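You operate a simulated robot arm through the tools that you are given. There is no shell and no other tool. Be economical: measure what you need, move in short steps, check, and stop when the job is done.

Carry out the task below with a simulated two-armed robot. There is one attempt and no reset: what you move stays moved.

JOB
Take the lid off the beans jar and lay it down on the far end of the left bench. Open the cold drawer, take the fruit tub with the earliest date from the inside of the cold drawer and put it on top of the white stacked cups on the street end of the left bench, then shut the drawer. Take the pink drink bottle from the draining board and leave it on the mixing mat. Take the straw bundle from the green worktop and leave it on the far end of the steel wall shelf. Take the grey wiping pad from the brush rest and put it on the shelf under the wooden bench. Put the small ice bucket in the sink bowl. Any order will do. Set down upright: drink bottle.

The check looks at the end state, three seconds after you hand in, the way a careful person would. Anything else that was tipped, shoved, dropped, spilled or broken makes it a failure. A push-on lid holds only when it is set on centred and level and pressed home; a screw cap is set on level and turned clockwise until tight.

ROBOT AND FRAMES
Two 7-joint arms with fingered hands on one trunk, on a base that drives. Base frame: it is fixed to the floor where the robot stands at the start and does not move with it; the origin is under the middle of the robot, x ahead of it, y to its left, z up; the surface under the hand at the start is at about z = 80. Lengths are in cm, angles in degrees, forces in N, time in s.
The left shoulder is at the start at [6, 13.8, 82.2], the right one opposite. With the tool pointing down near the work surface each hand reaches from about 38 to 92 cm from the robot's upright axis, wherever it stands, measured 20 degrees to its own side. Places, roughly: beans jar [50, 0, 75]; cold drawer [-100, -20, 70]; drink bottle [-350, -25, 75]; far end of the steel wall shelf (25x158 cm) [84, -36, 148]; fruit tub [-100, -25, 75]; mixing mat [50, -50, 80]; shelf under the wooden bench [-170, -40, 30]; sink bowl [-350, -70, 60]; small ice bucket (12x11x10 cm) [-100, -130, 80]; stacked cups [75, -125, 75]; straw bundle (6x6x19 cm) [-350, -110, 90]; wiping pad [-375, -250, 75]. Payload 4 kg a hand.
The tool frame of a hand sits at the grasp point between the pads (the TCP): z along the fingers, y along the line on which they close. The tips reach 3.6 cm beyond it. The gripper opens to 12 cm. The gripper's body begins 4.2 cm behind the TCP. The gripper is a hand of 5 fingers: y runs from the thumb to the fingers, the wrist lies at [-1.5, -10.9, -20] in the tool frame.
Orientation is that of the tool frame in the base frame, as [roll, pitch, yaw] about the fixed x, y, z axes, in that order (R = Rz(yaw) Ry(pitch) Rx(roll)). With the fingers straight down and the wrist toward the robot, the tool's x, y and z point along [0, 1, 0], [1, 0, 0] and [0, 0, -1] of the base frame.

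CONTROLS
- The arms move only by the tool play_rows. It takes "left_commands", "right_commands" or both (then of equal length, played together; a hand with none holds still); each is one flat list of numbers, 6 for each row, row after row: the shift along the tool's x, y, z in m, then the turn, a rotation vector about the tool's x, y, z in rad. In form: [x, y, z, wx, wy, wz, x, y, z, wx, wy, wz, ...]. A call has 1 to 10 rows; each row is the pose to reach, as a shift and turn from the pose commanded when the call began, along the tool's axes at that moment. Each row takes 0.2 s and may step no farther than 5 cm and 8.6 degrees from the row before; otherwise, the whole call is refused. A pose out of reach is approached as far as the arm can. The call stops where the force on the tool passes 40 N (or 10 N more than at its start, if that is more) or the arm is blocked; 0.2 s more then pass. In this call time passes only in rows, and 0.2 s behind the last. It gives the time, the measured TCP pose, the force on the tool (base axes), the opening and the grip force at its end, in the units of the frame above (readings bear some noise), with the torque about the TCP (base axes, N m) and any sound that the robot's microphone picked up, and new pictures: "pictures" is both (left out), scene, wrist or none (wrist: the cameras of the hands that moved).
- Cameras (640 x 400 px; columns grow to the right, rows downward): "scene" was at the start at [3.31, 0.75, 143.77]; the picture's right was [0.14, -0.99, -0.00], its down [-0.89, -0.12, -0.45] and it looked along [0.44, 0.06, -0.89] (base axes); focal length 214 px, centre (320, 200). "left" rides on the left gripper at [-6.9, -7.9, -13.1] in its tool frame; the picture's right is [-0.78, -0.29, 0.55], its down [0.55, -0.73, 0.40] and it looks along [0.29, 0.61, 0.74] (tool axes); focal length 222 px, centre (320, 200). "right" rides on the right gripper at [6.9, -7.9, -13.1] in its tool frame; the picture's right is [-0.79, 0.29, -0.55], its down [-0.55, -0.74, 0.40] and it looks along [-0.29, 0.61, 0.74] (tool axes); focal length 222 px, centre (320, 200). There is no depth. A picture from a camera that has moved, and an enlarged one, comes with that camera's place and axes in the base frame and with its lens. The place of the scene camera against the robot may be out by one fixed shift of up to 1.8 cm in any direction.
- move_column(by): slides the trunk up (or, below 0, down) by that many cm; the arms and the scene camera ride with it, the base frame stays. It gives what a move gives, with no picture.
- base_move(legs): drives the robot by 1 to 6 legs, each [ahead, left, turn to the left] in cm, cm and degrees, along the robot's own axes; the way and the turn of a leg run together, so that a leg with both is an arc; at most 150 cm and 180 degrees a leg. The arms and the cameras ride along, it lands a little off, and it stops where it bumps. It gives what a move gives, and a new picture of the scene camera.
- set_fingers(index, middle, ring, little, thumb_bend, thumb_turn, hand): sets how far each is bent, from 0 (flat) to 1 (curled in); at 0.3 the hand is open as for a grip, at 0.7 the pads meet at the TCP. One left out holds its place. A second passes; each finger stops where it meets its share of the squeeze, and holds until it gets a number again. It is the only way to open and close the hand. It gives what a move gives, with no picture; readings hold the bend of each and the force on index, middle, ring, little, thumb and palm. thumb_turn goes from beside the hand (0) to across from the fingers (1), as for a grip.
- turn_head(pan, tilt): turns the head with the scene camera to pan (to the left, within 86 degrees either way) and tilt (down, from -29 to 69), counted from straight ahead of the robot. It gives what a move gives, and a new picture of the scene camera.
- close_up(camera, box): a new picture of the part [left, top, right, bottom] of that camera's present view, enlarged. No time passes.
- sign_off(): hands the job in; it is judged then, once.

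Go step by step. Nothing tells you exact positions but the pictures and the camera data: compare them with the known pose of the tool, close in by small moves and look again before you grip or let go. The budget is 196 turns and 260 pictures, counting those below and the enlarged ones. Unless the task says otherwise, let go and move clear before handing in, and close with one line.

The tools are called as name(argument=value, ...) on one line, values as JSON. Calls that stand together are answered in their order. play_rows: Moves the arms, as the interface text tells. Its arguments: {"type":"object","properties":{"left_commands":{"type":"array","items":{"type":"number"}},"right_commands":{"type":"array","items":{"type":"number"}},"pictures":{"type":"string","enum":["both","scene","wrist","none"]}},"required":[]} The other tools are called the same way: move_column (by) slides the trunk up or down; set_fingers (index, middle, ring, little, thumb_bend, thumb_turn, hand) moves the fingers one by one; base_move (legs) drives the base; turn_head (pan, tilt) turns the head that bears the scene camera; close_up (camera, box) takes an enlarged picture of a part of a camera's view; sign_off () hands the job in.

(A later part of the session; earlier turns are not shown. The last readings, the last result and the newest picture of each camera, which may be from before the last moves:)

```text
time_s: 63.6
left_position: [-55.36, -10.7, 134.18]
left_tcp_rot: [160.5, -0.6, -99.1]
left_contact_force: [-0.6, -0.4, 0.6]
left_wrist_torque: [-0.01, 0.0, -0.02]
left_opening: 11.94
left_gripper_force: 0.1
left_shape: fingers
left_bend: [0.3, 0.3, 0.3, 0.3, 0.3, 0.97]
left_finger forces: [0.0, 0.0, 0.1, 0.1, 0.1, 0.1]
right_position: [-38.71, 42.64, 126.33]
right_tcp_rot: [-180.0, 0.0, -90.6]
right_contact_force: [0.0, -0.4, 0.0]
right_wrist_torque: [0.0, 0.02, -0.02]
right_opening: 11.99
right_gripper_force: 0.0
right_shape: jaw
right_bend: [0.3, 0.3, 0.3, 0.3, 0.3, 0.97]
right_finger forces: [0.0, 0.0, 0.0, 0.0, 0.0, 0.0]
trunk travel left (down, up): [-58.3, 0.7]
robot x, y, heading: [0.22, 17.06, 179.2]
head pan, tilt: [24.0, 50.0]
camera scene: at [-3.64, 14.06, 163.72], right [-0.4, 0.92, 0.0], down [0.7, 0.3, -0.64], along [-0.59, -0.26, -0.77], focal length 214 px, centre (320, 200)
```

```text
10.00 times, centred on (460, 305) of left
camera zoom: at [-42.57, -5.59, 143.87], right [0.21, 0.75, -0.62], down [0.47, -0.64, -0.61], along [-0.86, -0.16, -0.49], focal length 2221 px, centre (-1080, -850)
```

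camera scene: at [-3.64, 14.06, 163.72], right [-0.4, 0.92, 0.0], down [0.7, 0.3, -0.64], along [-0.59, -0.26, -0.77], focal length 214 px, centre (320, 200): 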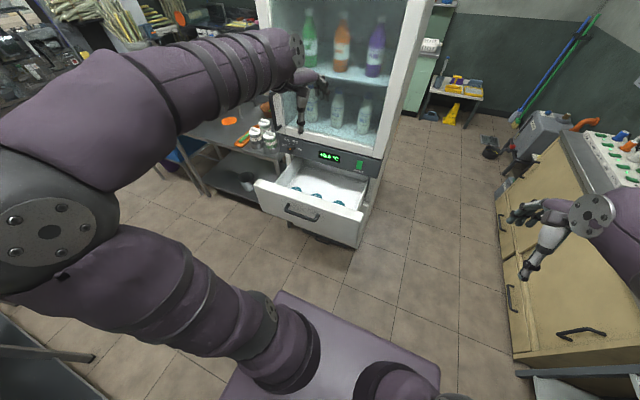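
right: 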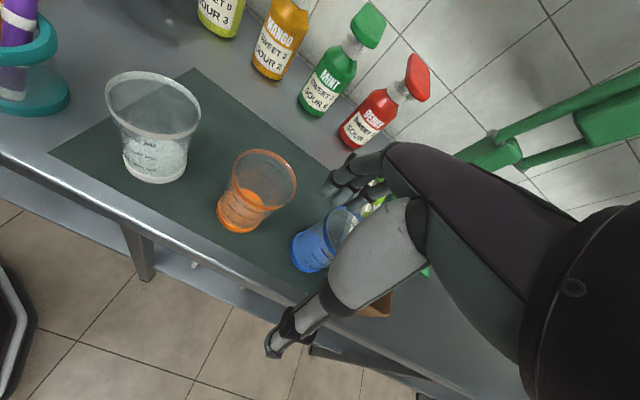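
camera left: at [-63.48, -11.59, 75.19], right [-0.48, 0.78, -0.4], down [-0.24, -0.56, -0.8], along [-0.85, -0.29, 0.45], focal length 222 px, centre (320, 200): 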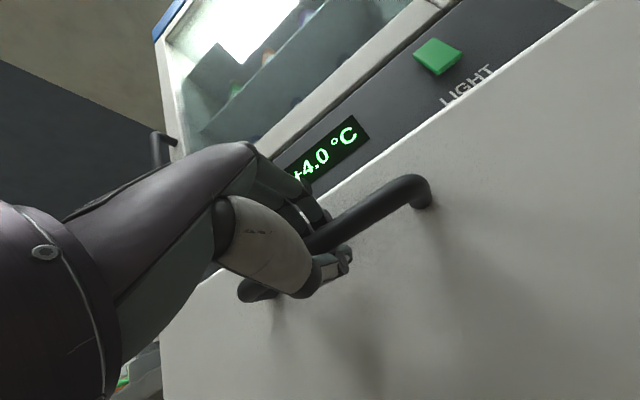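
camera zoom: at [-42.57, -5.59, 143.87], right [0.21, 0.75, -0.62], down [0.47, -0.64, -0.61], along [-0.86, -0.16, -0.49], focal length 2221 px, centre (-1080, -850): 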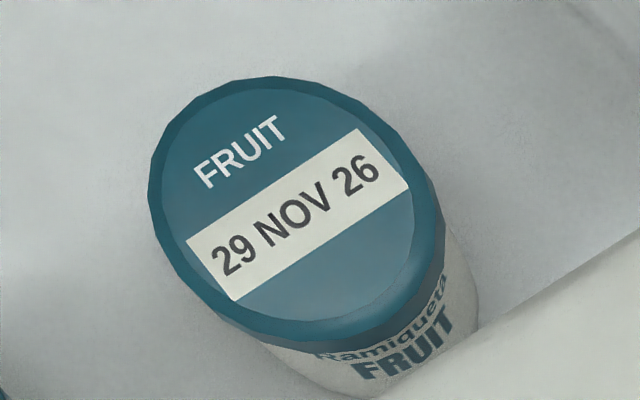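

The earliest date is 22 NOV 26, the leftmost tub, at about [-73,-31,75]. I shift the base left for better reach and level the left hand.

base_move(legs=[[6, 24, 0]])

play_rows(left_commands=[0, -0.02, 0, 0.12, 0, 0, 0, -0.04, 0, 0.24, 0, 0, 0, -0.06, 0, 0.34, 0, 0], pictures="none")

play_rows(left_commands=[0, 0, 0, 0, 0, -0.14, 0, 0, 0, 0, 0, -0.28, 0, 0, 0, 0, 0, -0.42, 0, 0, 0, 0, 0, -0.56, 0, 0, 0, 0, 0, -0.66], pictures="both")

```text
time_s: 65.5
left_position: [-61.65, -35.05, 134.08]
left_tcp_rot: [160.5, -0.6, -98.9]
left_contact_force: [-0.2, -0.4, -0.3]
left_wrist_torque: [0.02, 0.02, -0.01]
left_opening: 11.92
left_gripper_force: 0.0
left_shape: fingers
left_bend: [0.3, 0.3, 0.3, 0.3, 0.3, 0.97]
left_finger forces: [0.0, 0.0, 0.0, 0.0, 0.0, 0.1]
right_position: [-44.94, 18.63, 126.23]
right_tcp_rot: [180.0, 0.0, -90.5]
right_contact_force: [0.3, -0.7, -0.1]
right_wrist_torque: [0.04, -0.03, 0.01]
right_opening: 11.97
right_gripper_force: 0.1
right_shape: jaw
right_bend: [0.3, 0.3, 0.3, 0.3, 0.3, 0.97]
right_finger forces: [0.1, 0.0, 0.1, 0.0, 0.0, 0.0]
trunk travel left (down, up): [-58.3, 0.7]
robot x, y, heading: [-6.07, -6.8, 179.3]
head pan, tilt: [24.0, 50.0]
camera scene: at [-9.89, -10.09, 163.71], right [-0.4, 0.92, 0.0], down [0.7, 0.31, -0.64], along [-0.59, -0.26, -0.77], focal length 214 px, centre (320, 200)
```

scene: 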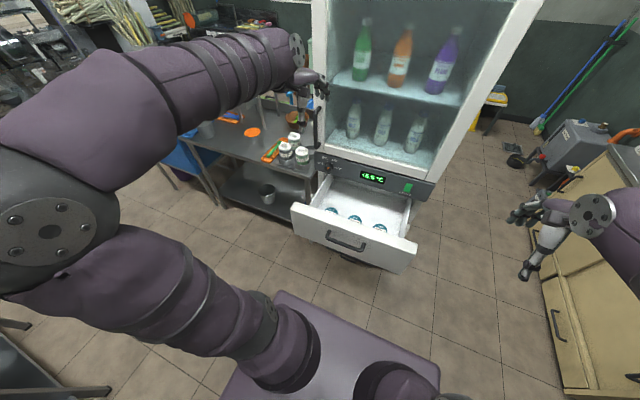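

```text
time_s: 66.3
left_position: [-56.02, -35.87, 132.07]
left_tcp_rot: [-180.0, -0.5, -98.9]
left_contact_force: [0.3, -0.8, 0.5]
left_wrist_torque: [0.0, 0.01, 0.01]
left_opening: 11.92
left_gripper_force: 0.1
left_shape: fingers
left_bend: [0.3, 0.3, 0.3, 0.3, 0.3, 0.97]
left_finger forces: [0.1, 0.0, 0.0, 0.0, 0.1, 0.0]
right_position: [-44.94, 18.59, 126.32]
right_tcp_rot: [-180.0, 0.0, -90.5]
right_contact_force: [0.8, -0.4, -0.4]
right_wrist_torque: [0.02, -0.01, 0.01]
right_opening: 11.98
right_gripper_force: 0.0
right_shape: jaw
right_bend: [0.3, 0.3, 0.3, 0.3, 0.3, 0.97]
right_finger forces: [0.0, 0.1, 0.0, 0.0, 0.0, 0.0]
trunk travel left (down, up): [-58.3, 0.7]
robot x, y, heading: [-6.16, -6.67, 179.5]
head pan, tilt: [24.0, 50.0]
```

```text
time_s: 67.5
left_position: [-55.9, -35.81, 132.24]
left_tcp_rot: [179.5, -0.4, -61.0]
left_contact_force: [-0.1, 0.9, 0.4]
left_wrist_torque: [0.02, -0.01, -0.01]
left_opening: 11.91
left_gripper_force: 0.0
left_shape: fingers
left_bend: [0.3, 0.3, 0.3, 0.3, 0.3, 0.97]
left_finger forces: [0.0, 0.0, 0.0, 0.0, 0.0, 0.1]
right_position: [-44.95, 18.61, 126.33]
right_tcp_rot: [-180.0, 0.1, -90.5]
right_contact_force: [-0.5, 0.2, 0.6]
right_wrist_torque: [0.01, 0.02, 0.03]
right_opening: 12.0
right_gripper_force: 0.1
right_shape: jaw
right_bend: [0.3, 0.3, 0.3, 0.3, 0.3, 0.97]
right_finger forces: [0.0, 0.1, 0.0, 0.0, 0.0, 0.1]
trunk travel left (down, up): [-58.3, 0.7]
robot x, y, heading: [-6.05, -6.66, 179.7]
head pan, tilt: [24.0, 50.0]
camera scene: at [-9.87, -9.94, 163.72], right [-0.4, 0.92, 0.0], down [0.7, 0.31, -0.64], along [-0.59, -0.26, -0.77], focal length 214 px, centre (320, 200)
camera left: at [-52.36, -25.7, 145.22], right [-0.13, 0.82, -0.56], down [0.91, -0.13, -0.4], along [-0.4, -0.56, -0.73], focal length 222 px, centre (320, 200)
```

scene: 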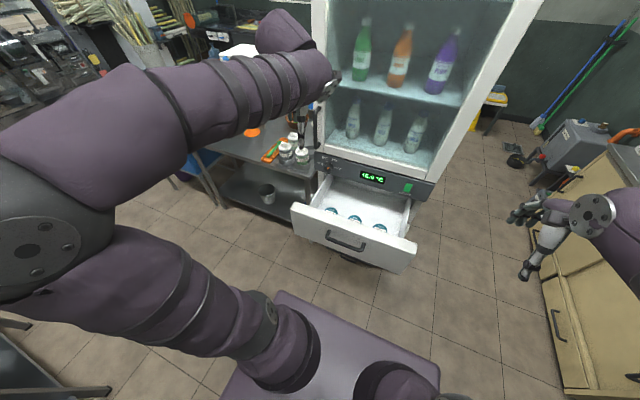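
left: 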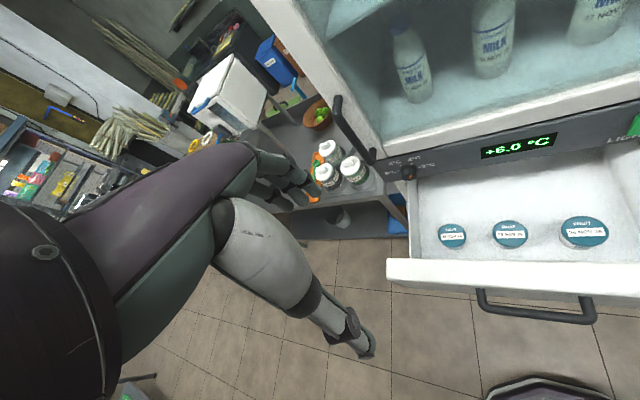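

close_up(camera="left", box=[380, 150, 640, 320])

```text
2.35 times, centred on (510, 235) of left
camera zoom: at [-52.36, -25.7, 145.22], right [-0.13, 0.82, -0.56], down [0.91, -0.13, -0.4], along [-0.4, -0.56, -0.73], focal length 523 px, centre (-127, 118)
```

zoom: 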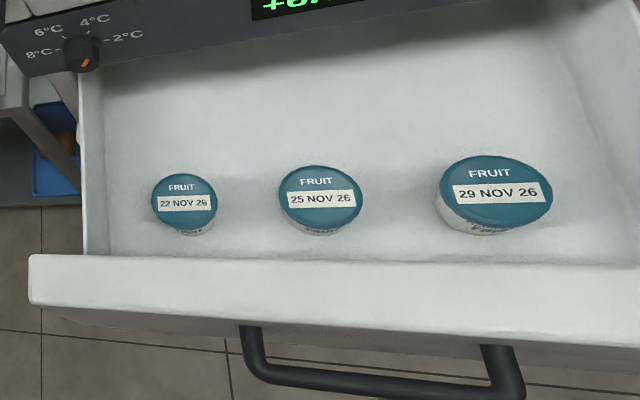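

I move over the tub and lower the trunk.

play_rows(left_commands=[-0.03, 0.032, 0, 0, 0, 0, -0.06, 0.064, 0, 0, 0, 0, -0.09, 0.096, 0, 0, 0, 0, -0.122, 0.128, 0, 0, 0, 0], pictures="none")

move_column(by=-36)

close_up(camera="left", box=[0, 0, 640, 400])

```text
time_s: 68.5
left_position: [-73.49, -31.04, 131.96]
left_tcp_rot: [179.6, -0.5, -61.0]
left_contact_force: [0.1, -0.6, -0.2]
left_wrist_torque: [0.02, -0.03, -0.02]
left_opening: 11.92
left_gripper_force: 0.3
left_shape: fingers
left_bend: [0.3, 0.3, 0.3, 0.3, 0.3, 0.97]
left_finger forces: [0.1, 0.0, 0.0, 0.0, 0.0, 0.0]
right_position: [-45.17, 18.56, 126.06]
right_tcp_rot: [-179.9, 0.0, -90.6]
right_contact_force: [-0.8, 1.1, -0.3]
right_wrist_torque: [0.03, -0.03, 0.01]
right_opening: 11.97
right_gripper_force: 0.1
right_shape: jaw
right_bend: [0.3, 0.3, 0.3, 0.3, 0.3, 0.97]
right_finger forces: [0.0, 0.0, 0.0, 0.1, 0.0, 0.0]
trunk travel left (down, up): [-58.3, 0.7]
robot x, y, heading: [-6.01, -6.7, 179.6]
head pan, tilt: [24.0, 50.0]
```

```text
time_s: 72.0
left_position: [-73.21, -31.23, 96.15]
left_tcp_rot: [179.6, -0.5, -61.0]
left_contact_force: [-0.8, -0.5, 0.1]
left_wrist_torque: [0.02, -0.02, -0.06]
left_opening: 11.9
left_gripper_force: 0.1
left_shape: fingers
left_bend: [0.3, 0.3, 0.3, 0.3, 0.3, 0.97]
left_finger forces: [0.0, 0.0, 0.0, 0.0, 0.0, 0.1]
right_position: [-44.96, 18.5, 90.25]
right_tcp_rot: [180.0, 0.1, -90.5]
right_contact_force: [0.3, 0.9, 1.0]
right_wrist_torque: [-0.03, 0.0, 0.01]
right_opening: 11.97
right_gripper_force: 0.0
right_shape: jaw
right_bend: [0.3, 0.3, 0.3, 0.3, 0.3, 0.97]
right_finger forces: [0.0, 0.0, 0.1, 0.0, 0.0, 0.0]
trunk travel left (down, up): [-22.3, 36.7]
robot x, y, heading: [-5.8, -6.69, 179.6]
head pan, tilt: [24.0, 50.0]
```

```text
1.00 times, centred on (320, 200) of left (not enlarged: the box is as wide or as high as the picture)
camera zoom: at [-69.62, -21.1, 109.13], right [-0.13, 0.82, -0.56], down [0.91, -0.13, -0.4], along [-0.4, -0.55, -0.73], focal length 222 px, centre (320, 200)
```

zoom: 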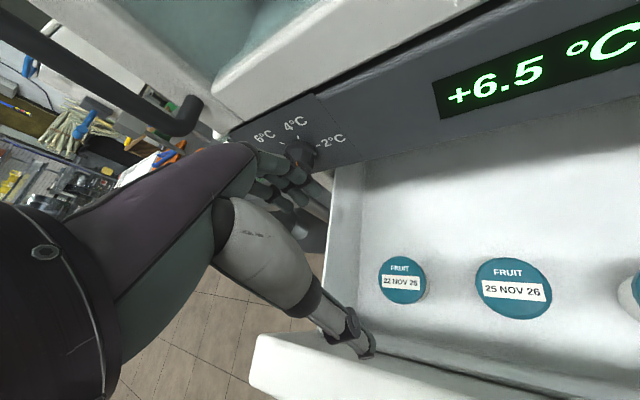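

Tub top at about [-73.6,-30.7,73.5]. I descend in the arm with force stops.

play_rows(left_commands=[-0.006, 0.001, 0.04, 0, 0, 0, -0.006, 0.001, 0.08, 0, 0, 0, -0.006, 0.001, 0.12, 0, 0, 0, -0.006, 0.001, 0.15, 0, 0, 0], pictures="both")

```text
time_s: 73.0
left_position: [-73.8, -30.76, 80.85]
left_tcp_rot: [179.6, -0.4, -61.1]
left_contact_force: [1.1, -0.2, 0.2]
left_wrist_torque: [0.0, 0.01, -0.01]
left_opening: 11.9
left_gripper_force: 0.0
left_shape: fingers
left_bend: [0.3, 0.3, 0.3, 0.3, 0.3, 0.97]
left_finger forces: [0.0, 0.0, 0.0, 0.0, 0.0, 0.0]
right_position: [-44.92, 18.43, 90.18]
right_tcp_rot: [180.0, 0.0, -90.5]
right_contact_force: [-1.1, -0.3, 0.3]
right_wrist_torque: [0.03, 0.0, -0.01]
right_opening: 11.97
right_gripper_force: 0.1
right_shape: jaw
right_bend: [0.3, 0.3, 0.3, 0.3, 0.3, 0.97]
right_finger forces: [0.0, 0.1, 0.1, 0.1, 0.1, 0.0]
trunk travel left (down, up): [-22.3, 36.7]
robot x, y, heading: [-5.86, -6.89, 179.8]
head pan, tilt: [24.0, 50.0]
camera scene: at [-9.86, -9.95, 127.72], right [-0.4, 0.92, 0.0], down [0.7, 0.31, -0.64], along [-0.59, -0.26, -0.77], focal length 214 px, centre (320, 200)
camera left: at [-70.13, -20.75, 94.02], right [-0.13, 0.82, -0.55], down [0.91, -0.13, -0.4], along [-0.4, -0.55, -0.73], focal length 222 px, centre (320, 200)
```

scene: 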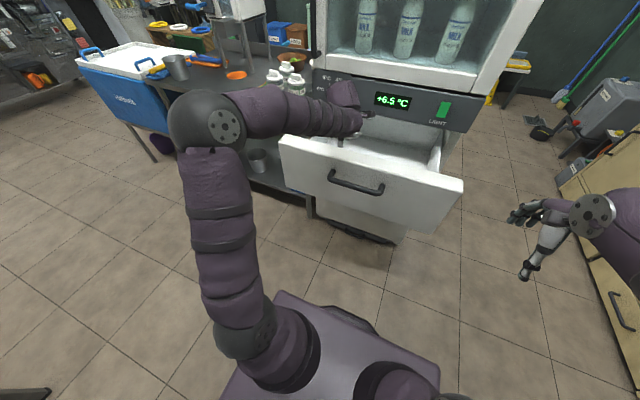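
left: 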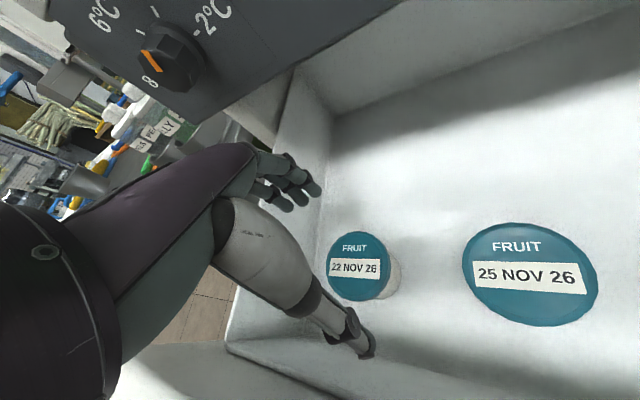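

play_rows(left_commands=[0, -0.003, 0.03, 0, 0, 0, 0, -0.003, 0.05, 0, 0, 0, 0, -0.003, 0.063, 0, 0, 0], pictures="wrist")

```text
time_s: 73.8
left_position: [-73.41, -30.92, 74.63]
left_tcp_rot: [179.7, -0.4, -61.0]
left_contact_force: [1.2, -1.5, 0.1]
left_wrist_torque: [0.01, 0.0, -0.01]
left_opening: 11.92
left_gripper_force: 0.0
left_shape: fingers
left_bend: [0.3, 0.3, 0.3, 0.3, 0.3, 0.97]
left_finger forces: [0.0, 0.1, 0.0, 0.1, 0.0, 0.1]
right_position: [-44.95, 18.7, 90.28]
right_tcp_rot: [179.9, 0.0, -90.4]
right_contact_force: [0.0, -0.3, -0.2]
right_wrist_torque: [0.01, -0.01, -0.03]
right_opening: 11.97
right_gripper_force: 0.1
right_shape: jaw
right_bend: [0.3, 0.3, 0.3, 0.3, 0.3, 0.97]
right_finger forces: [0.1, 0.0, 0.0, 0.1, 0.0, 0.0]
trunk travel left (down, up): [-22.3, 36.7]
robot x, y, heading: [-5.87, -6.56, 179.4]
head pan, tilt: [24.0, 50.0]
camera left: at [-69.81, -20.79, 87.68], right [-0.13, 0.82, -0.56], down [0.91, -0.13, -0.4], along [-0.4, -0.55, -0.73], focal length 222 px, centre (320, 200)
```

left: 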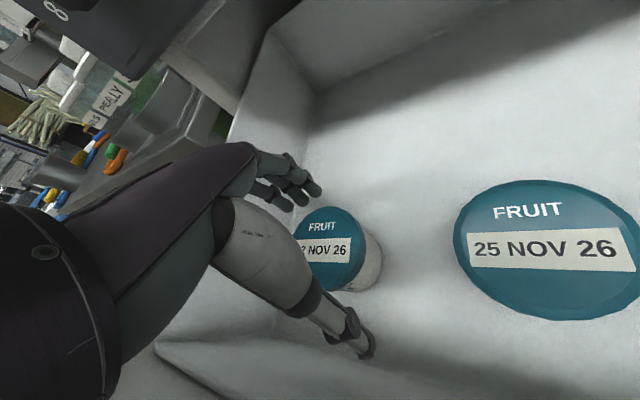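

play_rows(left_commands=[0, 0, 0.012, 0, 0, 0], pictures="none")

set_fingers(hand="left", index=0.6, middle=0.6, ring=0.6, little=0.6, thumb_bend=0.6)

close_up(camera="left", box=[200, 120, 520, 360])

```text
time_s: 74.2
left_position: [-73.41, -30.88, 73.4]
left_tcp_rot: [179.6, -0.4, -61.2]
left_contact_force: [0.5, -0.4, -0.1]
left_wrist_torque: [-0.01, 0.0, -0.01]
left_opening: 11.9
left_gripper_force: 0.0
left_shape: fingers
left_bend: [0.3, 0.3, 0.3, 0.3, 0.3, 0.97]
left_finger forces: [0.0, 0.0, 0.0, 0.0, 0.0, 0.1]
right_position: [-44.95, 18.65, 90.21]
right_tcp_rot: [179.9, 0.0, -90.5]
right_contact_force: [0.6, -0.1, 0.1]
right_wrist_torque: [0.03, 0.0, 0.0]
right_opening: 11.98
right_gripper_force: 0.0
right_shape: jaw
right_bend: [0.3, 0.3, 0.3, 0.3, 0.3, 0.97]
right_finger forces: [0.0, 0.0, 0.0, 0.0, 0.0, 0.0]
trunk travel left (down, up): [-22.3, 36.7]
robot x, y, heading: [-5.78, -6.62, 179.6]
head pan, tilt: [24.0, 50.0]
```

```text
time_s: 75.2
left_position: [-73.58, -30.91, 73.48]
left_tcp_rot: [179.6, -0.4, -61.1]
left_contact_force: [-0.1, -1.3, 1.8]
left_wrist_torque: [-0.09, 0.15, -0.01]
left_opening: 5.73
left_gripper_force: 13.7
left_shape: fingers
left_bend: [0.54, 0.54, 0.59, 0.6, 0.53, 0.96]
left_finger forces: [6.1, 6.4, 1.3, 0.1, 13.2, 0.1]
right_position: [-44.93, 18.59, 90.32]
right_tcp_rot: [-180.0, 0.0, -90.5]
right_contact_force: [0.1, -0.9, 0.0]
right_wrist_torque: [0.02, -0.01, 0.0]
right_opening: 11.96
right_gripper_force: 0.0
right_shape: jaw
right_bend: [0.3, 0.3, 0.3, 0.3, 0.3, 0.97]
right_finger forces: [0.0, 0.0, 0.1, 0.0, 0.0, 0.0]
trunk travel left (down, up): [-22.3, 36.7]
robot x, y, heading: [-5.87, -6.62, 179.6]
head pan, tilt: [24.0, 50.0]
```

```text
1.67 times, centred on (360, 240) of left
camera zoom: at [-69.84, -20.82, 86.57], right [-0.13, 0.82, -0.56], down [0.91, -0.13, -0.4], along [-0.4, -0.55, -0.73], focal length 370 px, centre (253, 133)
```

zoom: 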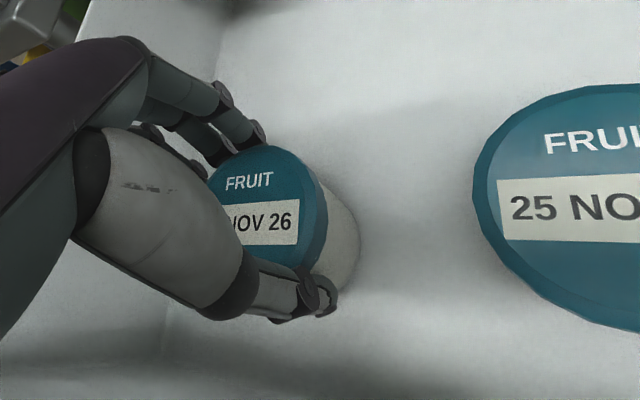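

The tub is gripped. I lift it straight up.

play_rows(left_commands=[0, 0, -0.03, 0, 0, 0, 0, 0, -0.07, 0, 0, 0, 0, 0, -0.12, 0, 0, 0, 0, 0, -0.17, 0, 0, 0, 0, 0, -0.22, 0, 0, 0, 0, 0, -0.27, 0, 0, 0], pictures="both")

```text
time_s: 76.6
left_position: [-73.05, -30.34, 100.07]
left_tcp_rot: [179.7, -0.5, -61.2]
left_contact_force: [0.0, -0.6, -2.4]
left_wrist_torque: [-0.02, 0.0, -0.01]
left_opening: 5.72
left_gripper_force: 13.3
left_shape: fingers
left_bend: [0.54, 0.55, 0.59, 0.6, 0.53, 0.96]
left_finger forces: [6.0, 6.1, 1.4, 0.1, 12.8, 0.1]
right_position: [-45.01, 18.59, 90.26]
right_tcp_rot: [-179.9, 0.0, -90.5]
right_contact_force: [-0.9, -0.3, -0.5]
right_wrist_torque: [0.02, 0.02, -0.01]
right_opening: 11.99
right_gripper_force: 0.0
right_shape: jaw
right_bend: [0.3, 0.3, 0.3, 0.3, 0.3, 0.97]
right_finger forces: [0.1, 0.1, 0.0, 0.1, 0.1, 0.0]
trunk travel left (down, up): [-22.3, 36.7]
robot x, y, heading: [-5.86, -6.84, 179.8]
head pan, tilt: [24.0, 50.0]
camera scene: at [-9.88, -9.95, 127.71], right [-0.4, 0.92, 0.0], down [0.7, 0.31, -0.64], along [-0.59, -0.26, -0.77], focal length 214 px, centre (320, 200)
camera left: at [-69.52, -20.22, 113.19], right [-0.12, 0.82, -0.56], down [0.91, -0.13, -0.4], along [-0.4, -0.55, -0.73], focal length 222 px, centre (320, 200)
```

scene: 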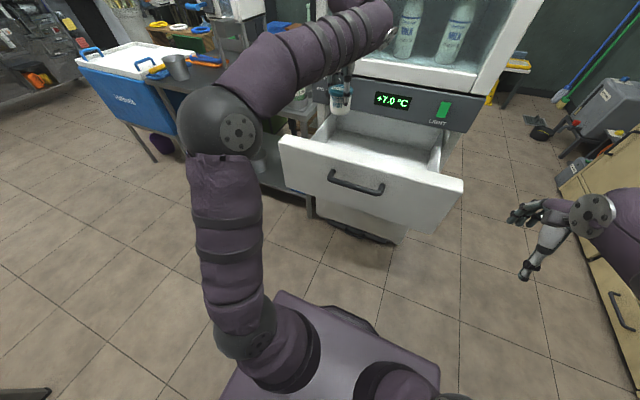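
left: 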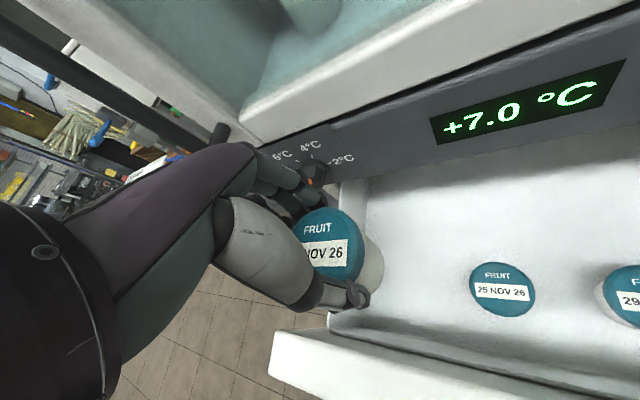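

Now I retract the tub and bring the right hand, closed, in front of the drawer's right part to push it shut.

set_fingers(hand="right", index=0.6, middle=0.6, ring=0.6, little=0.6, thumb_bend=0.6)

play_rows(left_commands=[0.015, -0.03, -0.01, 0, 0, 0, 0.03, -0.06, -0.02, 0, 0, 0, 0.045, -0.09, -0.04, 0, 0, 0, 0.06, -0.12, -0.06, 0, 0, 0, 0.08, -0.15, -0.08, 0, 0, 0, 0.097, -0.175, -0.08, 0, 0, 0], right_commands=[0.03, 0.0, 0.0, 0, 0, 0, 0.06, 0, 0.02, 0, 0, 0, 0.09, 0, 0.04, 0, 0, 0, 0.12, 0, 0.06, 0, 0, 0, 0.15, 0, 0.08, 0, 0, 0, 0.186, 0, 0.1, 0, 0, 0], pictures="both")

```text
time_s: 77.6
left_position: [-73.15, -30.34, 100.11]
left_tcp_rot: [179.7, -0.5, -61.1]
left_contact_force: [0.1, 0.5, -2.5]
left_wrist_torque: [0.03, 0.01, 0.0]
left_opening: 5.71
left_gripper_force: 13.0
left_shape: fingers
left_bend: [0.54, 0.55, 0.59, 0.6, 0.53, 0.96]
left_finger forces: [6.1, 6.2, 1.3, 0.1, 12.8, 0.0]
right_position: [-44.95, 18.57, 90.21]
right_tcp_rot: [180.0, 0.0, -90.5]
right_contact_force: [0.5, -0.3, 0.4]
right_wrist_torque: [0.0, 0.02, 0.0]
right_opening: 3.05
right_gripper_force: 0.0
right_shape: fingers
right_bend: [0.6, 0.6, 0.6, 0.6, 0.6, 0.97]
right_finger forces: [0.0, 0.0, 0.0, 0.0, 0.1, 0.0]
trunk travel left (down, up): [-22.3, 36.7]
robot x, y, heading: [-5.76, -7.0, 179.6]
head pan, tilt: [24.0, 50.0]
```

```text
time_s: 79.0
left_position: [-53.2, -30.53, 108.49]
left_tcp_rot: [179.6, -0.4, -61.0]
left_contact_force: [0.0, 0.1, -2.0]
left_wrist_torque: [-0.02, 0.01, 0.01]
left_opening: 5.69
left_gripper_force: 13.4
left_shape: fingers
left_bend: [0.54, 0.55, 0.59, 0.6, 0.54, 0.96]
left_finger forces: [6.1, 6.4, 1.4, 0.0, 12.9, 0.1]
right_position: [-45.2, 0.07, 80.35]
right_tcp_rot: [-179.9, 0.0, -90.5]
right_contact_force: [0.4, 0.1, 0.2]
right_wrist_torque: [0.0, 0.01, -0.03]
right_opening: 3.03
right_gripper_force: 0.0
right_shape: fingers
right_bend: [0.6, 0.6, 0.6, 0.6, 0.6, 0.97]
right_finger forces: [0.0, 0.0, 0.1, 0.0, 0.1, 0.0]
trunk travel left (down, up): [-22.3, 36.7]
robot x, y, heading: [-5.84, -6.78, 179.5]
head pan, tilt: [24.0, 50.0]
camera scene: at [-9.86, -9.97, 127.72], right [-0.4, 0.92, 0.0], down [0.7, 0.31, -0.64], along [-0.59, -0.26, -0.77], focal length 214 px, centre (320, 200)
camera right: at [-37.38, -6.94, 93.27], right [-0.28, 0.79, 0.55], down [0.74, 0.54, -0.4], along [-0.61, 0.29, -0.74], focal length 222 px, centre (320, 200)
camera left: at [-49.62, -20.41, 121.6], right [-0.13, 0.82, -0.56], down [0.91, -0.13, -0.4], along [-0.4, -0.56, -0.73], focal length 222 px, centre (320, 200)
```

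scene: 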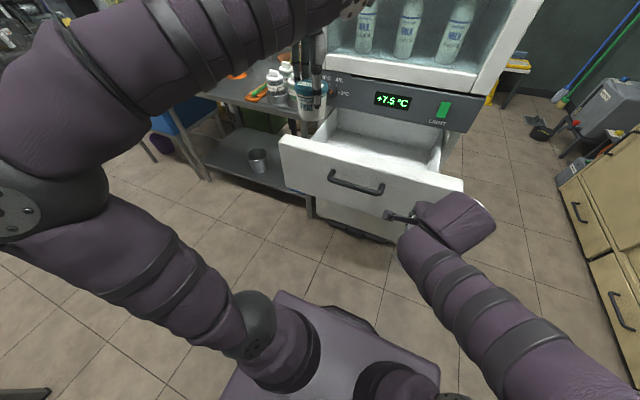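
right: 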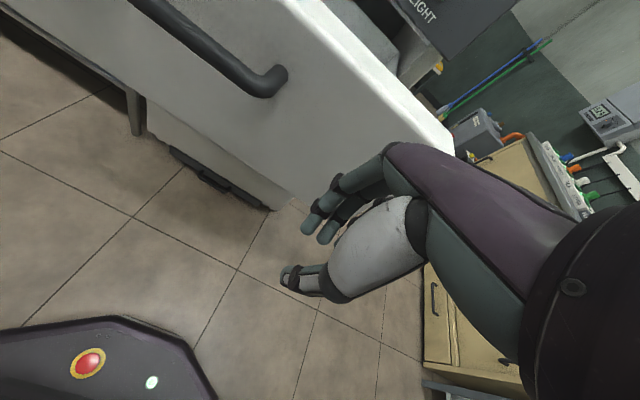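
left: 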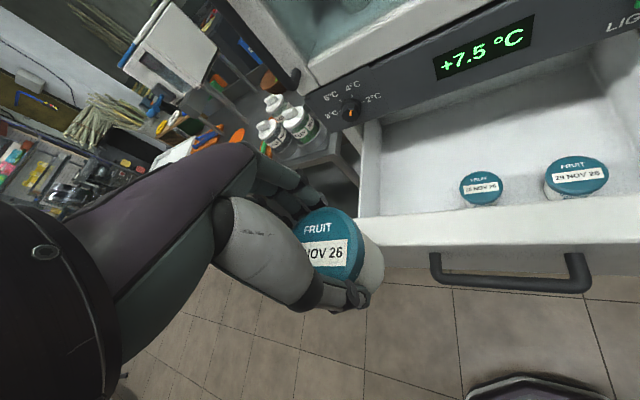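

I lower the right hand a bit and push forward slowly.

play_rows(right_commands=[0.02, 0.0, 0.03, 0, 0, 0, 0.04, 0.02, 0.06, 0, 0, 0, 0.04, 0.05, 0.08, 0, 0, 0, 0.04, 0.08, 0.08, 0, 0, 0, 0.04, 0.12, 0.08, 0, 0, 0, 0.04, 0.16, 0.08, 0, 0, 0], pictures="scene")

```text
time_s: 80.4
left_position: [-53.51, -30.47, 108.51]
left_tcp_rot: [179.6, -0.5, -61.0]
left_contact_force: [0.7, -1.2, -2.8]
left_wrist_torque: [-0.04, 0.02, 0.01]
left_opening: 5.68
left_gripper_force: 13.2
left_shape: fingers
left_bend: [0.54, 0.55, 0.59, 0.6, 0.54, 0.96]
left_finger forces: [6.0, 6.1, 1.4, 0.0, 12.6, 0.1]
right_position: [-61.25, -3.73, 72.19]
right_tcp_rot: [-179.9, -0.2, -90.5]
right_contact_force: [0.9, -0.3, 0.4]
right_wrist_torque: [-0.02, 0.0, 0.02]
right_opening: 3.03
right_gripper_force: 0.1
right_shape: fingers
right_bend: [0.6, 0.6, 0.6, 0.6, 0.6, 0.97]
right_finger forces: [0.1, 0.1, 0.0, 0.0, 0.0, 0.0]
trunk travel left (down, up): [-22.3, 36.7]
robot x, y, heading: [-6.09, -7.13, 179.5]
head pan, tilt: [24.0, 50.0]
camera scene: at [-9.91, -9.96, 127.71], right [-0.4, 0.92, 0.0], down [0.7, 0.31, -0.64], along [-0.59, -0.26, -0.77], focal length 214 px, centre (320, 200)
```

scene: 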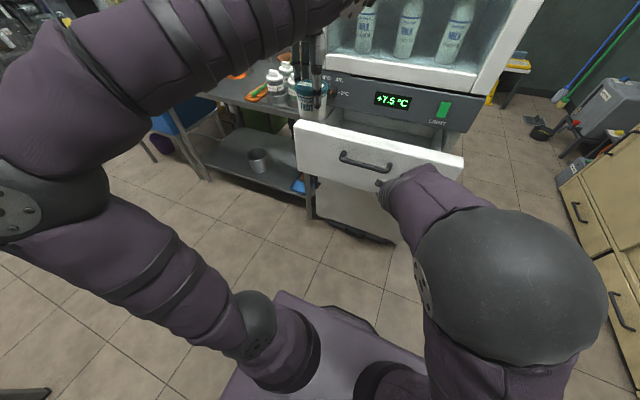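

play_rows(right_commands=[0, 0.035, 0, 0, 0, 0, 0, 0.07, 0, 0, 0, 0, 0, 0.1, 0, 0, 0, 0, 0, 0.13, 0, 0, 0, 0, 0, 0.15, 0, 0, 0, 0, 0, 0.17, 0, 0, 0, 0, 0, 0.19, 0, 0, 0, 0], pictures="both")

```text
time_s: 82.0
left_position: [-53.42, -30.49, 108.57]
left_tcp_rot: [179.6, -0.4, -61.1]
left_contact_force: [-0.1, 0.0, -2.8]
left_wrist_torque: [-0.03, 0.01, 0.02]
left_opening: 5.69
left_gripper_force: 14.0
left_shape: fingers
left_bend: [0.54, 0.55, 0.59, 0.6, 0.54, 0.96]
left_finger forces: [6.1, 6.1, 1.6, 0.0, 12.6, 0.1]
right_position: [-80.25, -3.74, 72.07]
right_tcp_rot: [-179.9, -0.1, -90.5]
right_contact_force: [0.1, 0.1, -0.5]
right_wrist_torque: [-0.06, 0.05, -0.01]
right_opening: 3.03
right_gripper_force: 0.1
right_shape: fingers
right_bend: [0.6, 0.6, 0.6, 0.6, 0.6, 0.97]
right_finger forces: [0.0, 0.1, 0.0, 0.1, 0.0, 0.0]
trunk travel left (down, up): [-22.3, 36.7]
robot x, y, heading: [-5.65, -6.61, 179.4]
head pan, tilt: [24.0, 50.0]
camera scene: at [-9.9, -9.97, 127.71], right [-0.4, 0.92, 0.0], down [0.7, 0.31, -0.64], along [-0.59, -0.26, -0.77], focal length 214 px, centre (320, 200)
camera right: at [-72.49, -10.65, 85.08], right [-0.29, 0.79, 0.55], down [0.74, 0.54, -0.4], along [-0.61, 0.29, -0.74], focal length 222 px, centre (320, 200)
```

scene: 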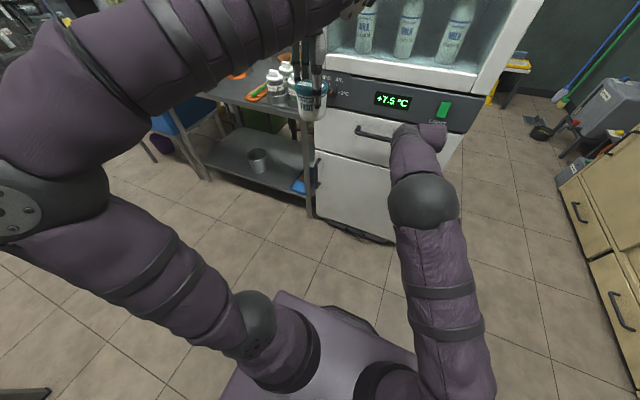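
right: 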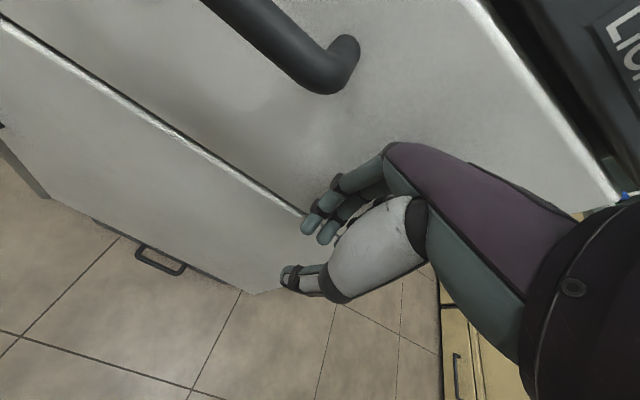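

play_rows(right_commands=[0, 0.01, 0, 0, 0, 0, 0, 0.02, 0, 0, 0, 0, 0, 0.03, 0, 0, 0, 0], pictures="none")

close_up(camera="scene", box=[290, 60, 490, 200])

```text
time_s: 82.6
left_position: [-53.05, -30.39, 108.53]
left_tcp_rot: [179.5, -0.5, -61.0]
left_contact_force: [-0.2, -0.7, -1.3]
left_wrist_torque: [-0.01, -0.02, -0.01]
left_opening: 5.71
left_gripper_force: 13.3
left_shape: fingers
left_bend: [0.54, 0.55, 0.59, 0.6, 0.54, 0.96]
left_finger forces: [6.1, 6.1, 1.6, 0.0, 12.7, 0.0]
right_position: [-81.48, -3.63, 72.29]
right_tcp_rot: [-179.3, 0.0, -90.5]
right_contact_force: [28.5, 1.5, 5.4]
right_wrist_torque: [0.14, 0.68, -0.69]
right_opening: 3.02
right_gripper_force: 14.0
right_shape: fingers
right_bend: [0.6, 0.7, 0.66, 0.6, 0.6, 0.97]
right_finger forces: [0.0, 14.4, 14.2, 0.0, 0.0, 0.0]
right hand out of reach, approached as far as the arm can: row 3
trunk travel left (down, up): [-22.3, 36.7]
robot x, y, heading: [-5.83, -6.66, 179.7]
head pan, tilt: [24.0, 50.0]
stopped in row 3 (right hand): the force on the tool passed its limit at 45 N (the readings are from after the stop); the commanded pose is now the measured one
```

```text
2.86 times, centred on (390, 130) of scene
camera zoom: at [-9.49, -9.94, 127.73], right [-0.4, 0.92, 0.0], down [0.7, 0.31, -0.64], along [-0.59, -0.26, -0.76], focal length 613 px, centre (120, 400)
```

zoom: 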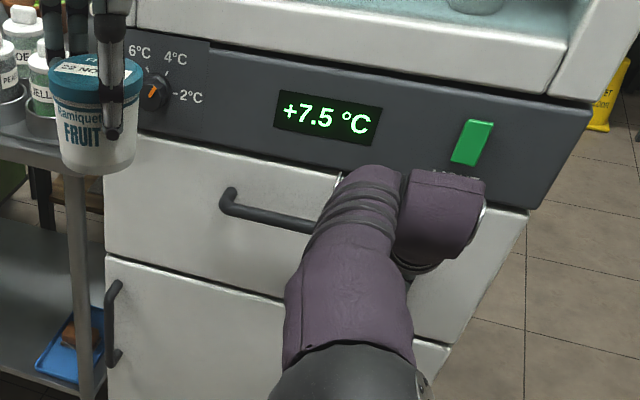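

The drawer met its stop at 45 N. I pull the right hand back and check the drawer.

play_rows(right_commands=[0, -0.04, 0, 0, 0, 0, 0, -0.08, 0, 0, 0, 0, 0, -0.12, 0, 0, 0, 0, 0, -0.16, -0.02, 0, 0, 0, 0, -0.2, -0.04, 0, 0, 0, 0, -0.24, -0.06, 0, 0, 0, 0, -0.28, -0.08, 0, 0, 0, -0.04, -0.3, -0.11, 0, 0, 0, -0.08, -0.32, -0.13, 0, 0, 0, -0.12, -0.34, -0.15, 0, 0, 0], pictures="none")

move_column(by=15)

close_up(camera="scene", box=[200, 50, 500, 300])

```text
refused: row 8 steps farther than a row can; nothing moved
```

```text
time_s: 83.9
left_position: [-53.01, -30.6, 121.59]
left_tcp_rot: [179.5, -0.3, -61.0]
left_contact_force: [0.0, -0.6, -2.9]
left_wrist_torque: [-0.01, 0.02, -0.03]
left_opening: 5.71
left_gripper_force: 13.3
left_shape: fingers
left_bend: [0.54, 0.55, 0.59, 0.6, 0.54, 0.96]
left_finger forces: [6.1, 6.3, 1.5, 0.0, 12.7, 0.0]
right_position: [-81.0, -3.67, 84.65]
right_tcp_rot: [-178.4, 0.0, -90.7]
right_contact_force: [27.1, 0.6, 2.0]
right_wrist_torque: [0.0, 0.52, -0.61]
right_opening: 3.03
right_gripper_force: 13.0
right_shape: fingers
right_bend: [0.6, 0.69, 0.64, 0.6, 0.6, 0.97]
right_finger forces: [0.1, 16.7, 9.9, 0.1, 0.0, 0.0]
trunk travel left (down, up): [-35.2, 23.8]
robot x, y, heading: [-5.86, -6.69, 179.6]
head pan, tilt: [24.0, 50.0]
heard: click
stopped: the force on the tool passed its limit at 46 N (the readings are from after the stop); the commanded pose is now the measured one
```

```text
1.60 times, centred on (350, 175) of scene
camera zoom: at [-9.48, -9.96, 140.72], right [-0.4, 0.92, 0.0], down [0.7, 0.31, -0.64], along [-0.59, -0.26, -0.76], focal length 343 px, centre (272, 240)
```

zoom: 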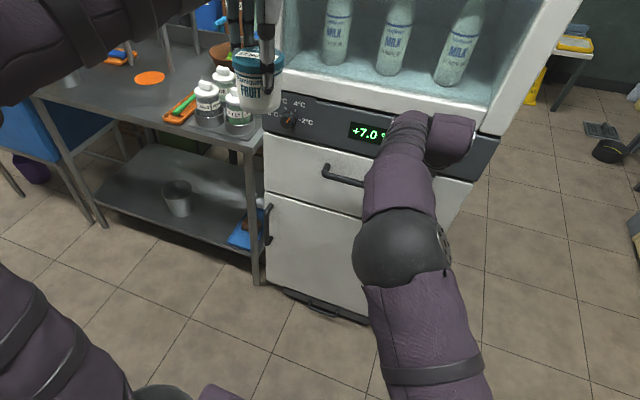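

The refused move let the hand slide up the panel, and I heard a click — maybe the light switch. I back the hand straight off first.

play_rows(right_commands=[0, -0.04, 0, 0, 0, 0, 0, -0.08, 0, 0, 0, 0, 0, -0.12, 0, 0, 0, 0, 0, -0.16, 0, 0, 0, 0, 0, -0.2, 0, 0, 0, 0, 0, -0.24, 0, 0, 0, 0, 0, -0.28, 0, 0, 0, 0, -0.04, -0.3, 0, 0, 0, 0, -0.08, -0.32, 0, 0, 0, 0, -0.12, -0.34, 0, 0, 0, 0], pictures="none")

close_up(camera="scene", box=[260, 0, 500, 200])

```text
time_s: 86.1
left_position: [-53.29, -30.54, 121.38]
left_tcp_rot: [179.6, -0.6, -61.2]
left_contact_force: [-0.2, 0.5, -0.8]
left_wrist_torque: [-0.02, 0.02, -0.02]
left_opening: 5.67
left_gripper_force: 13.3
left_shape: fingers
left_bend: [0.54, 0.55, 0.59, 0.6, 0.54, 0.96]
left_finger forces: [6.0, 6.1, 1.6, 0.0, 12.6, 0.0]
right_position: [-47.25, 7.86, 85.17]
right_tcp_rot: [-178.7, -0.2, -90.6]
right_contact_force: [-0.2, 0.1, 0.8]
right_wrist_torque: [-0.02, 0.02, -0.01]
right_opening: 3.01
right_gripper_force: 0.1
right_shape: fingers
right_bend: [0.6, 0.6, 0.6, 0.6, 0.6, 0.97]
right_finger forces: [0.0, 0.1, 0.0, 0.0, 0.1, 0.1]
trunk travel left (down, up): [-35.2, 23.8]
robot x, y, heading: [-5.48, -6.26, 179.6]
head pan, tilt: [24.0, 50.0]
```

```text
2.00 times, centred on (380, 100) of scene
camera zoom: at [-9.79, -9.91, 140.62], right [-0.4, 0.92, 0.0], down [0.7, 0.31, -0.64], along [-0.59, -0.26, -0.77], focal length 429 px, centre (200, 400)
```

zoom: 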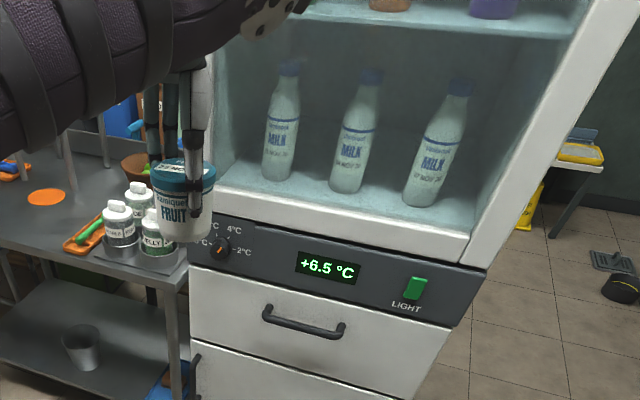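

The drawer is shut and the temperature falls. I check whether the fridge light was toggled.

turn_head(pan=20, tilt=10)

turn_head(pan=0, tilt=40)

```text
time_s: 87.2
left_position: [-53.3, -30.45, 121.43]
left_tcp_rot: [179.5, -0.5, -61.1]
left_contact_force: [0.8, -0.3, -2.4]
left_wrist_torque: [-0.04, -0.01, -0.01]
left_opening: 5.67
left_gripper_force: 12.7
left_shape: fingers
left_bend: [0.54, 0.55, 0.59, 0.6, 0.54, 0.96]
left_finger forces: [6.0, 6.3, 1.6, 0.1, 12.6, 0.0]
right_position: [-47.22, 7.86, 85.15]
right_tcp_rot: [-178.7, -0.1, -90.6]
right_contact_force: [0.3, 0.9, -0.2]
right_wrist_torque: [0.01, 0.01, -0.02]
right_opening: 3.02
right_gripper_force: 0.1
right_shape: fingers
right_bend: [0.6, 0.6, 0.6, 0.6, 0.6, 0.97]
right_finger forces: [0.0, 0.0, 0.1, 0.0, 0.0, 0.0]
trunk travel left (down, up): [-35.2, 23.8]
robot x, y, heading: [-6.14, -6.71, 179.6]
head pan, tilt: [20.0, 10.0]
camera scene: at [-11.5, -9.99, 146.8], right [-0.33, 0.94, 0.0], down [0.16, 0.06, -0.98], along [-0.93, -0.33, -0.17], focal length 214 px, centre (320, 200)
```

scene: 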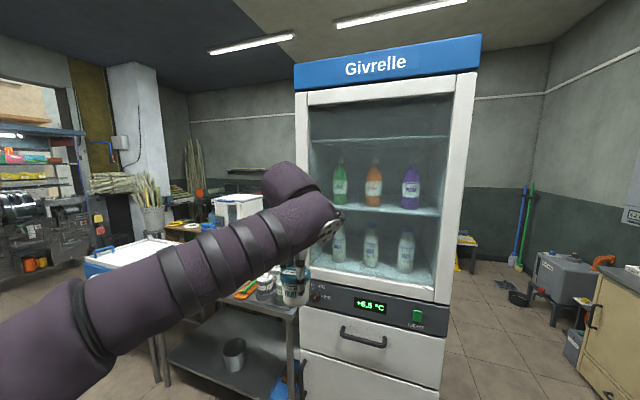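

```text
time_s: 88.2
left_position: [-53.26, -30.48, 121.49]
left_tcp_rot: [179.5, -0.5, -61.2]
left_contact_force: [0.6, 0.2, -3.0]
left_wrist_torque: [-0.03, -0.02, -0.01]
left_opening: 5.66
left_gripper_force: 13.7
left_shape: fingers
left_bend: [0.54, 0.55, 0.59, 0.6, 0.54, 0.96]
left_finger forces: [6.0, 6.2, 1.6, 0.1, 12.7, 0.1]
right_position: [-47.32, 7.71, 85.2]
right_tcp_rot: [-178.8, 0.0, -90.7]
right_contact_force: [0.0, -0.8, 0.2]
right_wrist_torque: [0.0, 0.02, 0.0]
right_opening: 3.01
right_gripper_force: 0.0
right_shape: fingers
right_bend: [0.6, 0.6, 0.6, 0.6, 0.6, 0.97]
right_finger forces: [0.0, 0.0, 0.0, 0.0, 0.0, 0.0]
trunk travel left (down, up): [-35.2, 23.8]
robot x, y, heading: [-6.0, -7.47, 179.3]
head pan, tilt: [0.0, 40.0]
camera scene: at [-11.24, -6.82, 142.05], right [0.01, 1.0, 0.0], down [0.64, 0.0, -0.77], along [-0.77, 0.01, -0.64], focal length 214 px, centre (320, 200)
```

scene: 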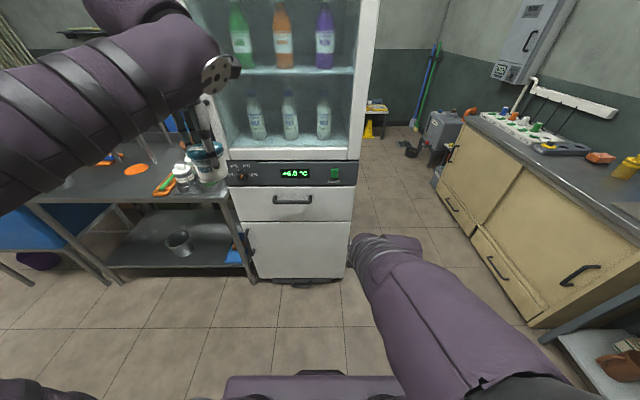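

close_up(camera="scene", box=[200, 0, 380, 190])

close_up(camera="left", box=[0, 0, 640, 400])

```text
2.11 times, centred on (290, 95) of scene
camera zoom: at [-11.24, -6.82, 142.05], right [0.01, 1.0, 0.0], down [0.64, 0.0, -0.77], along [-0.77, 0.01, -0.64], focal length 452 px, centre (383, 421)
```

zoom: 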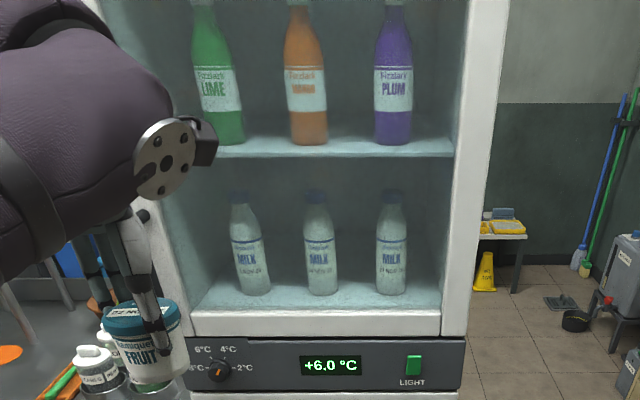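

```text
1.00 times, centred on (320, 200) of left (not enlarged: the box is as wide or as high as the picture)
camera zoom: at [-49.61, -20.38, 134.48], right [-0.13, 0.82, -0.56], down [0.91, -0.13, -0.4], along [-0.4, -0.55, -0.73], focal length 222 px, centre (320, 200)
```

zoom: 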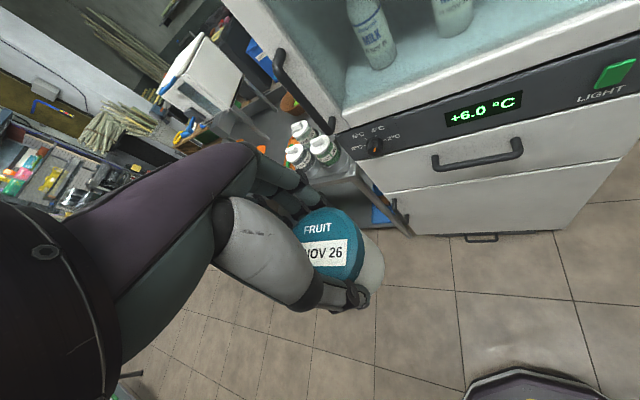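

To compare the lamp I lower the trunk and look upward.

move_column(by=-33)

turn_head(pan=10, tilt=-25)

```text
time_s: 91.4
left_position: [-53.24, -30.41, 88.44]
left_tcp_rot: [179.6, -0.5, -61.1]
left_contact_force: [0.5, 0.1, -1.9]
left_wrist_torque: [0.02, 0.01, -0.01]
left_opening: 5.67
left_gripper_force: 12.7
left_shape: fingers
left_bend: [0.54, 0.55, 0.59, 0.6, 0.54, 0.96]
left_finger forces: [6.0, 6.2, 1.5, 0.0, 12.7, 0.0]
right_position: [-47.3, 7.74, 52.17]
right_tcp_rot: [-178.7, 0.0, -90.7]
right_contact_force: [0.1, 1.0, -0.7]
right_wrist_torque: [-0.01, -0.01, -0.01]
right_opening: 3.02
right_gripper_force: 0.1
right_shape: fingers
right_bend: [0.6, 0.6, 0.6, 0.6, 0.6, 0.97]
right_finger forces: [0.1, 0.1, 0.0, 0.0, 0.0, 0.0]
trunk travel left (down, up): [-2.2, 56.8]
robot x, y, heading: [-5.83, -6.88, 179.5]
head pan, tilt: [0.0, 40.0]
```

```text
time_s: 92.8
left_position: [-53.16, -30.45, 88.42]
left_tcp_rot: [179.6, -0.4, -61.1]
left_contact_force: [0.1, 0.1, -1.7]
left_wrist_torque: [-0.01, 0.0, 0.01]
left_opening: 5.65
left_gripper_force: 13.3
left_shape: fingers
left_bend: [0.54, 0.55, 0.59, 0.6, 0.54, 0.96]
left_finger forces: [6.0, 6.2, 1.6, 0.1, 12.5, 0.1]
right_position: [-47.36, 7.99, 52.23]
right_tcp_rot: [-178.7, 0.0, -90.8]
right_contact_force: [0.2, -0.8, -0.5]
right_wrist_torque: [0.01, 0.02, 0.01]
right_opening: 3.01
right_gripper_force: 0.1
right_shape: fingers
right_bend: [0.6, 0.6, 0.6, 0.6, 0.6, 0.97]
right_finger forces: [0.1, 0.0, 0.1, 0.1, 0.1, 0.1]
trunk travel left (down, up): [-2.2, 56.8]
robot x, y, heading: [-5.61, -6.63, 179.5]
head pan, tilt: [10.0, -25.0]
camera scene: at [-9.74, -8.06, 118.97], right [-0.17, 0.99, 0.0], down [-0.42, -0.07, -0.91], along [-0.89, -0.15, 0.42], focal length 214 px, centre (320, 200)
```

scene: 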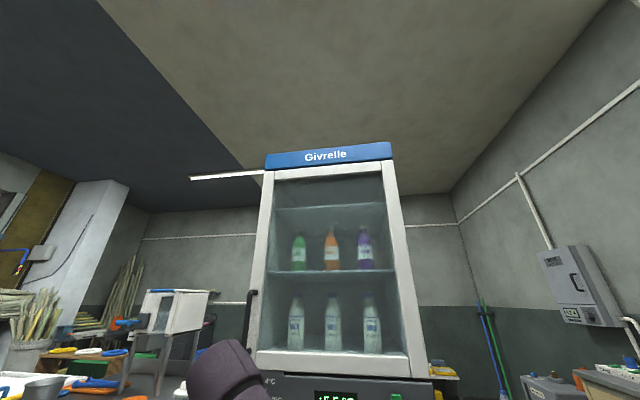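

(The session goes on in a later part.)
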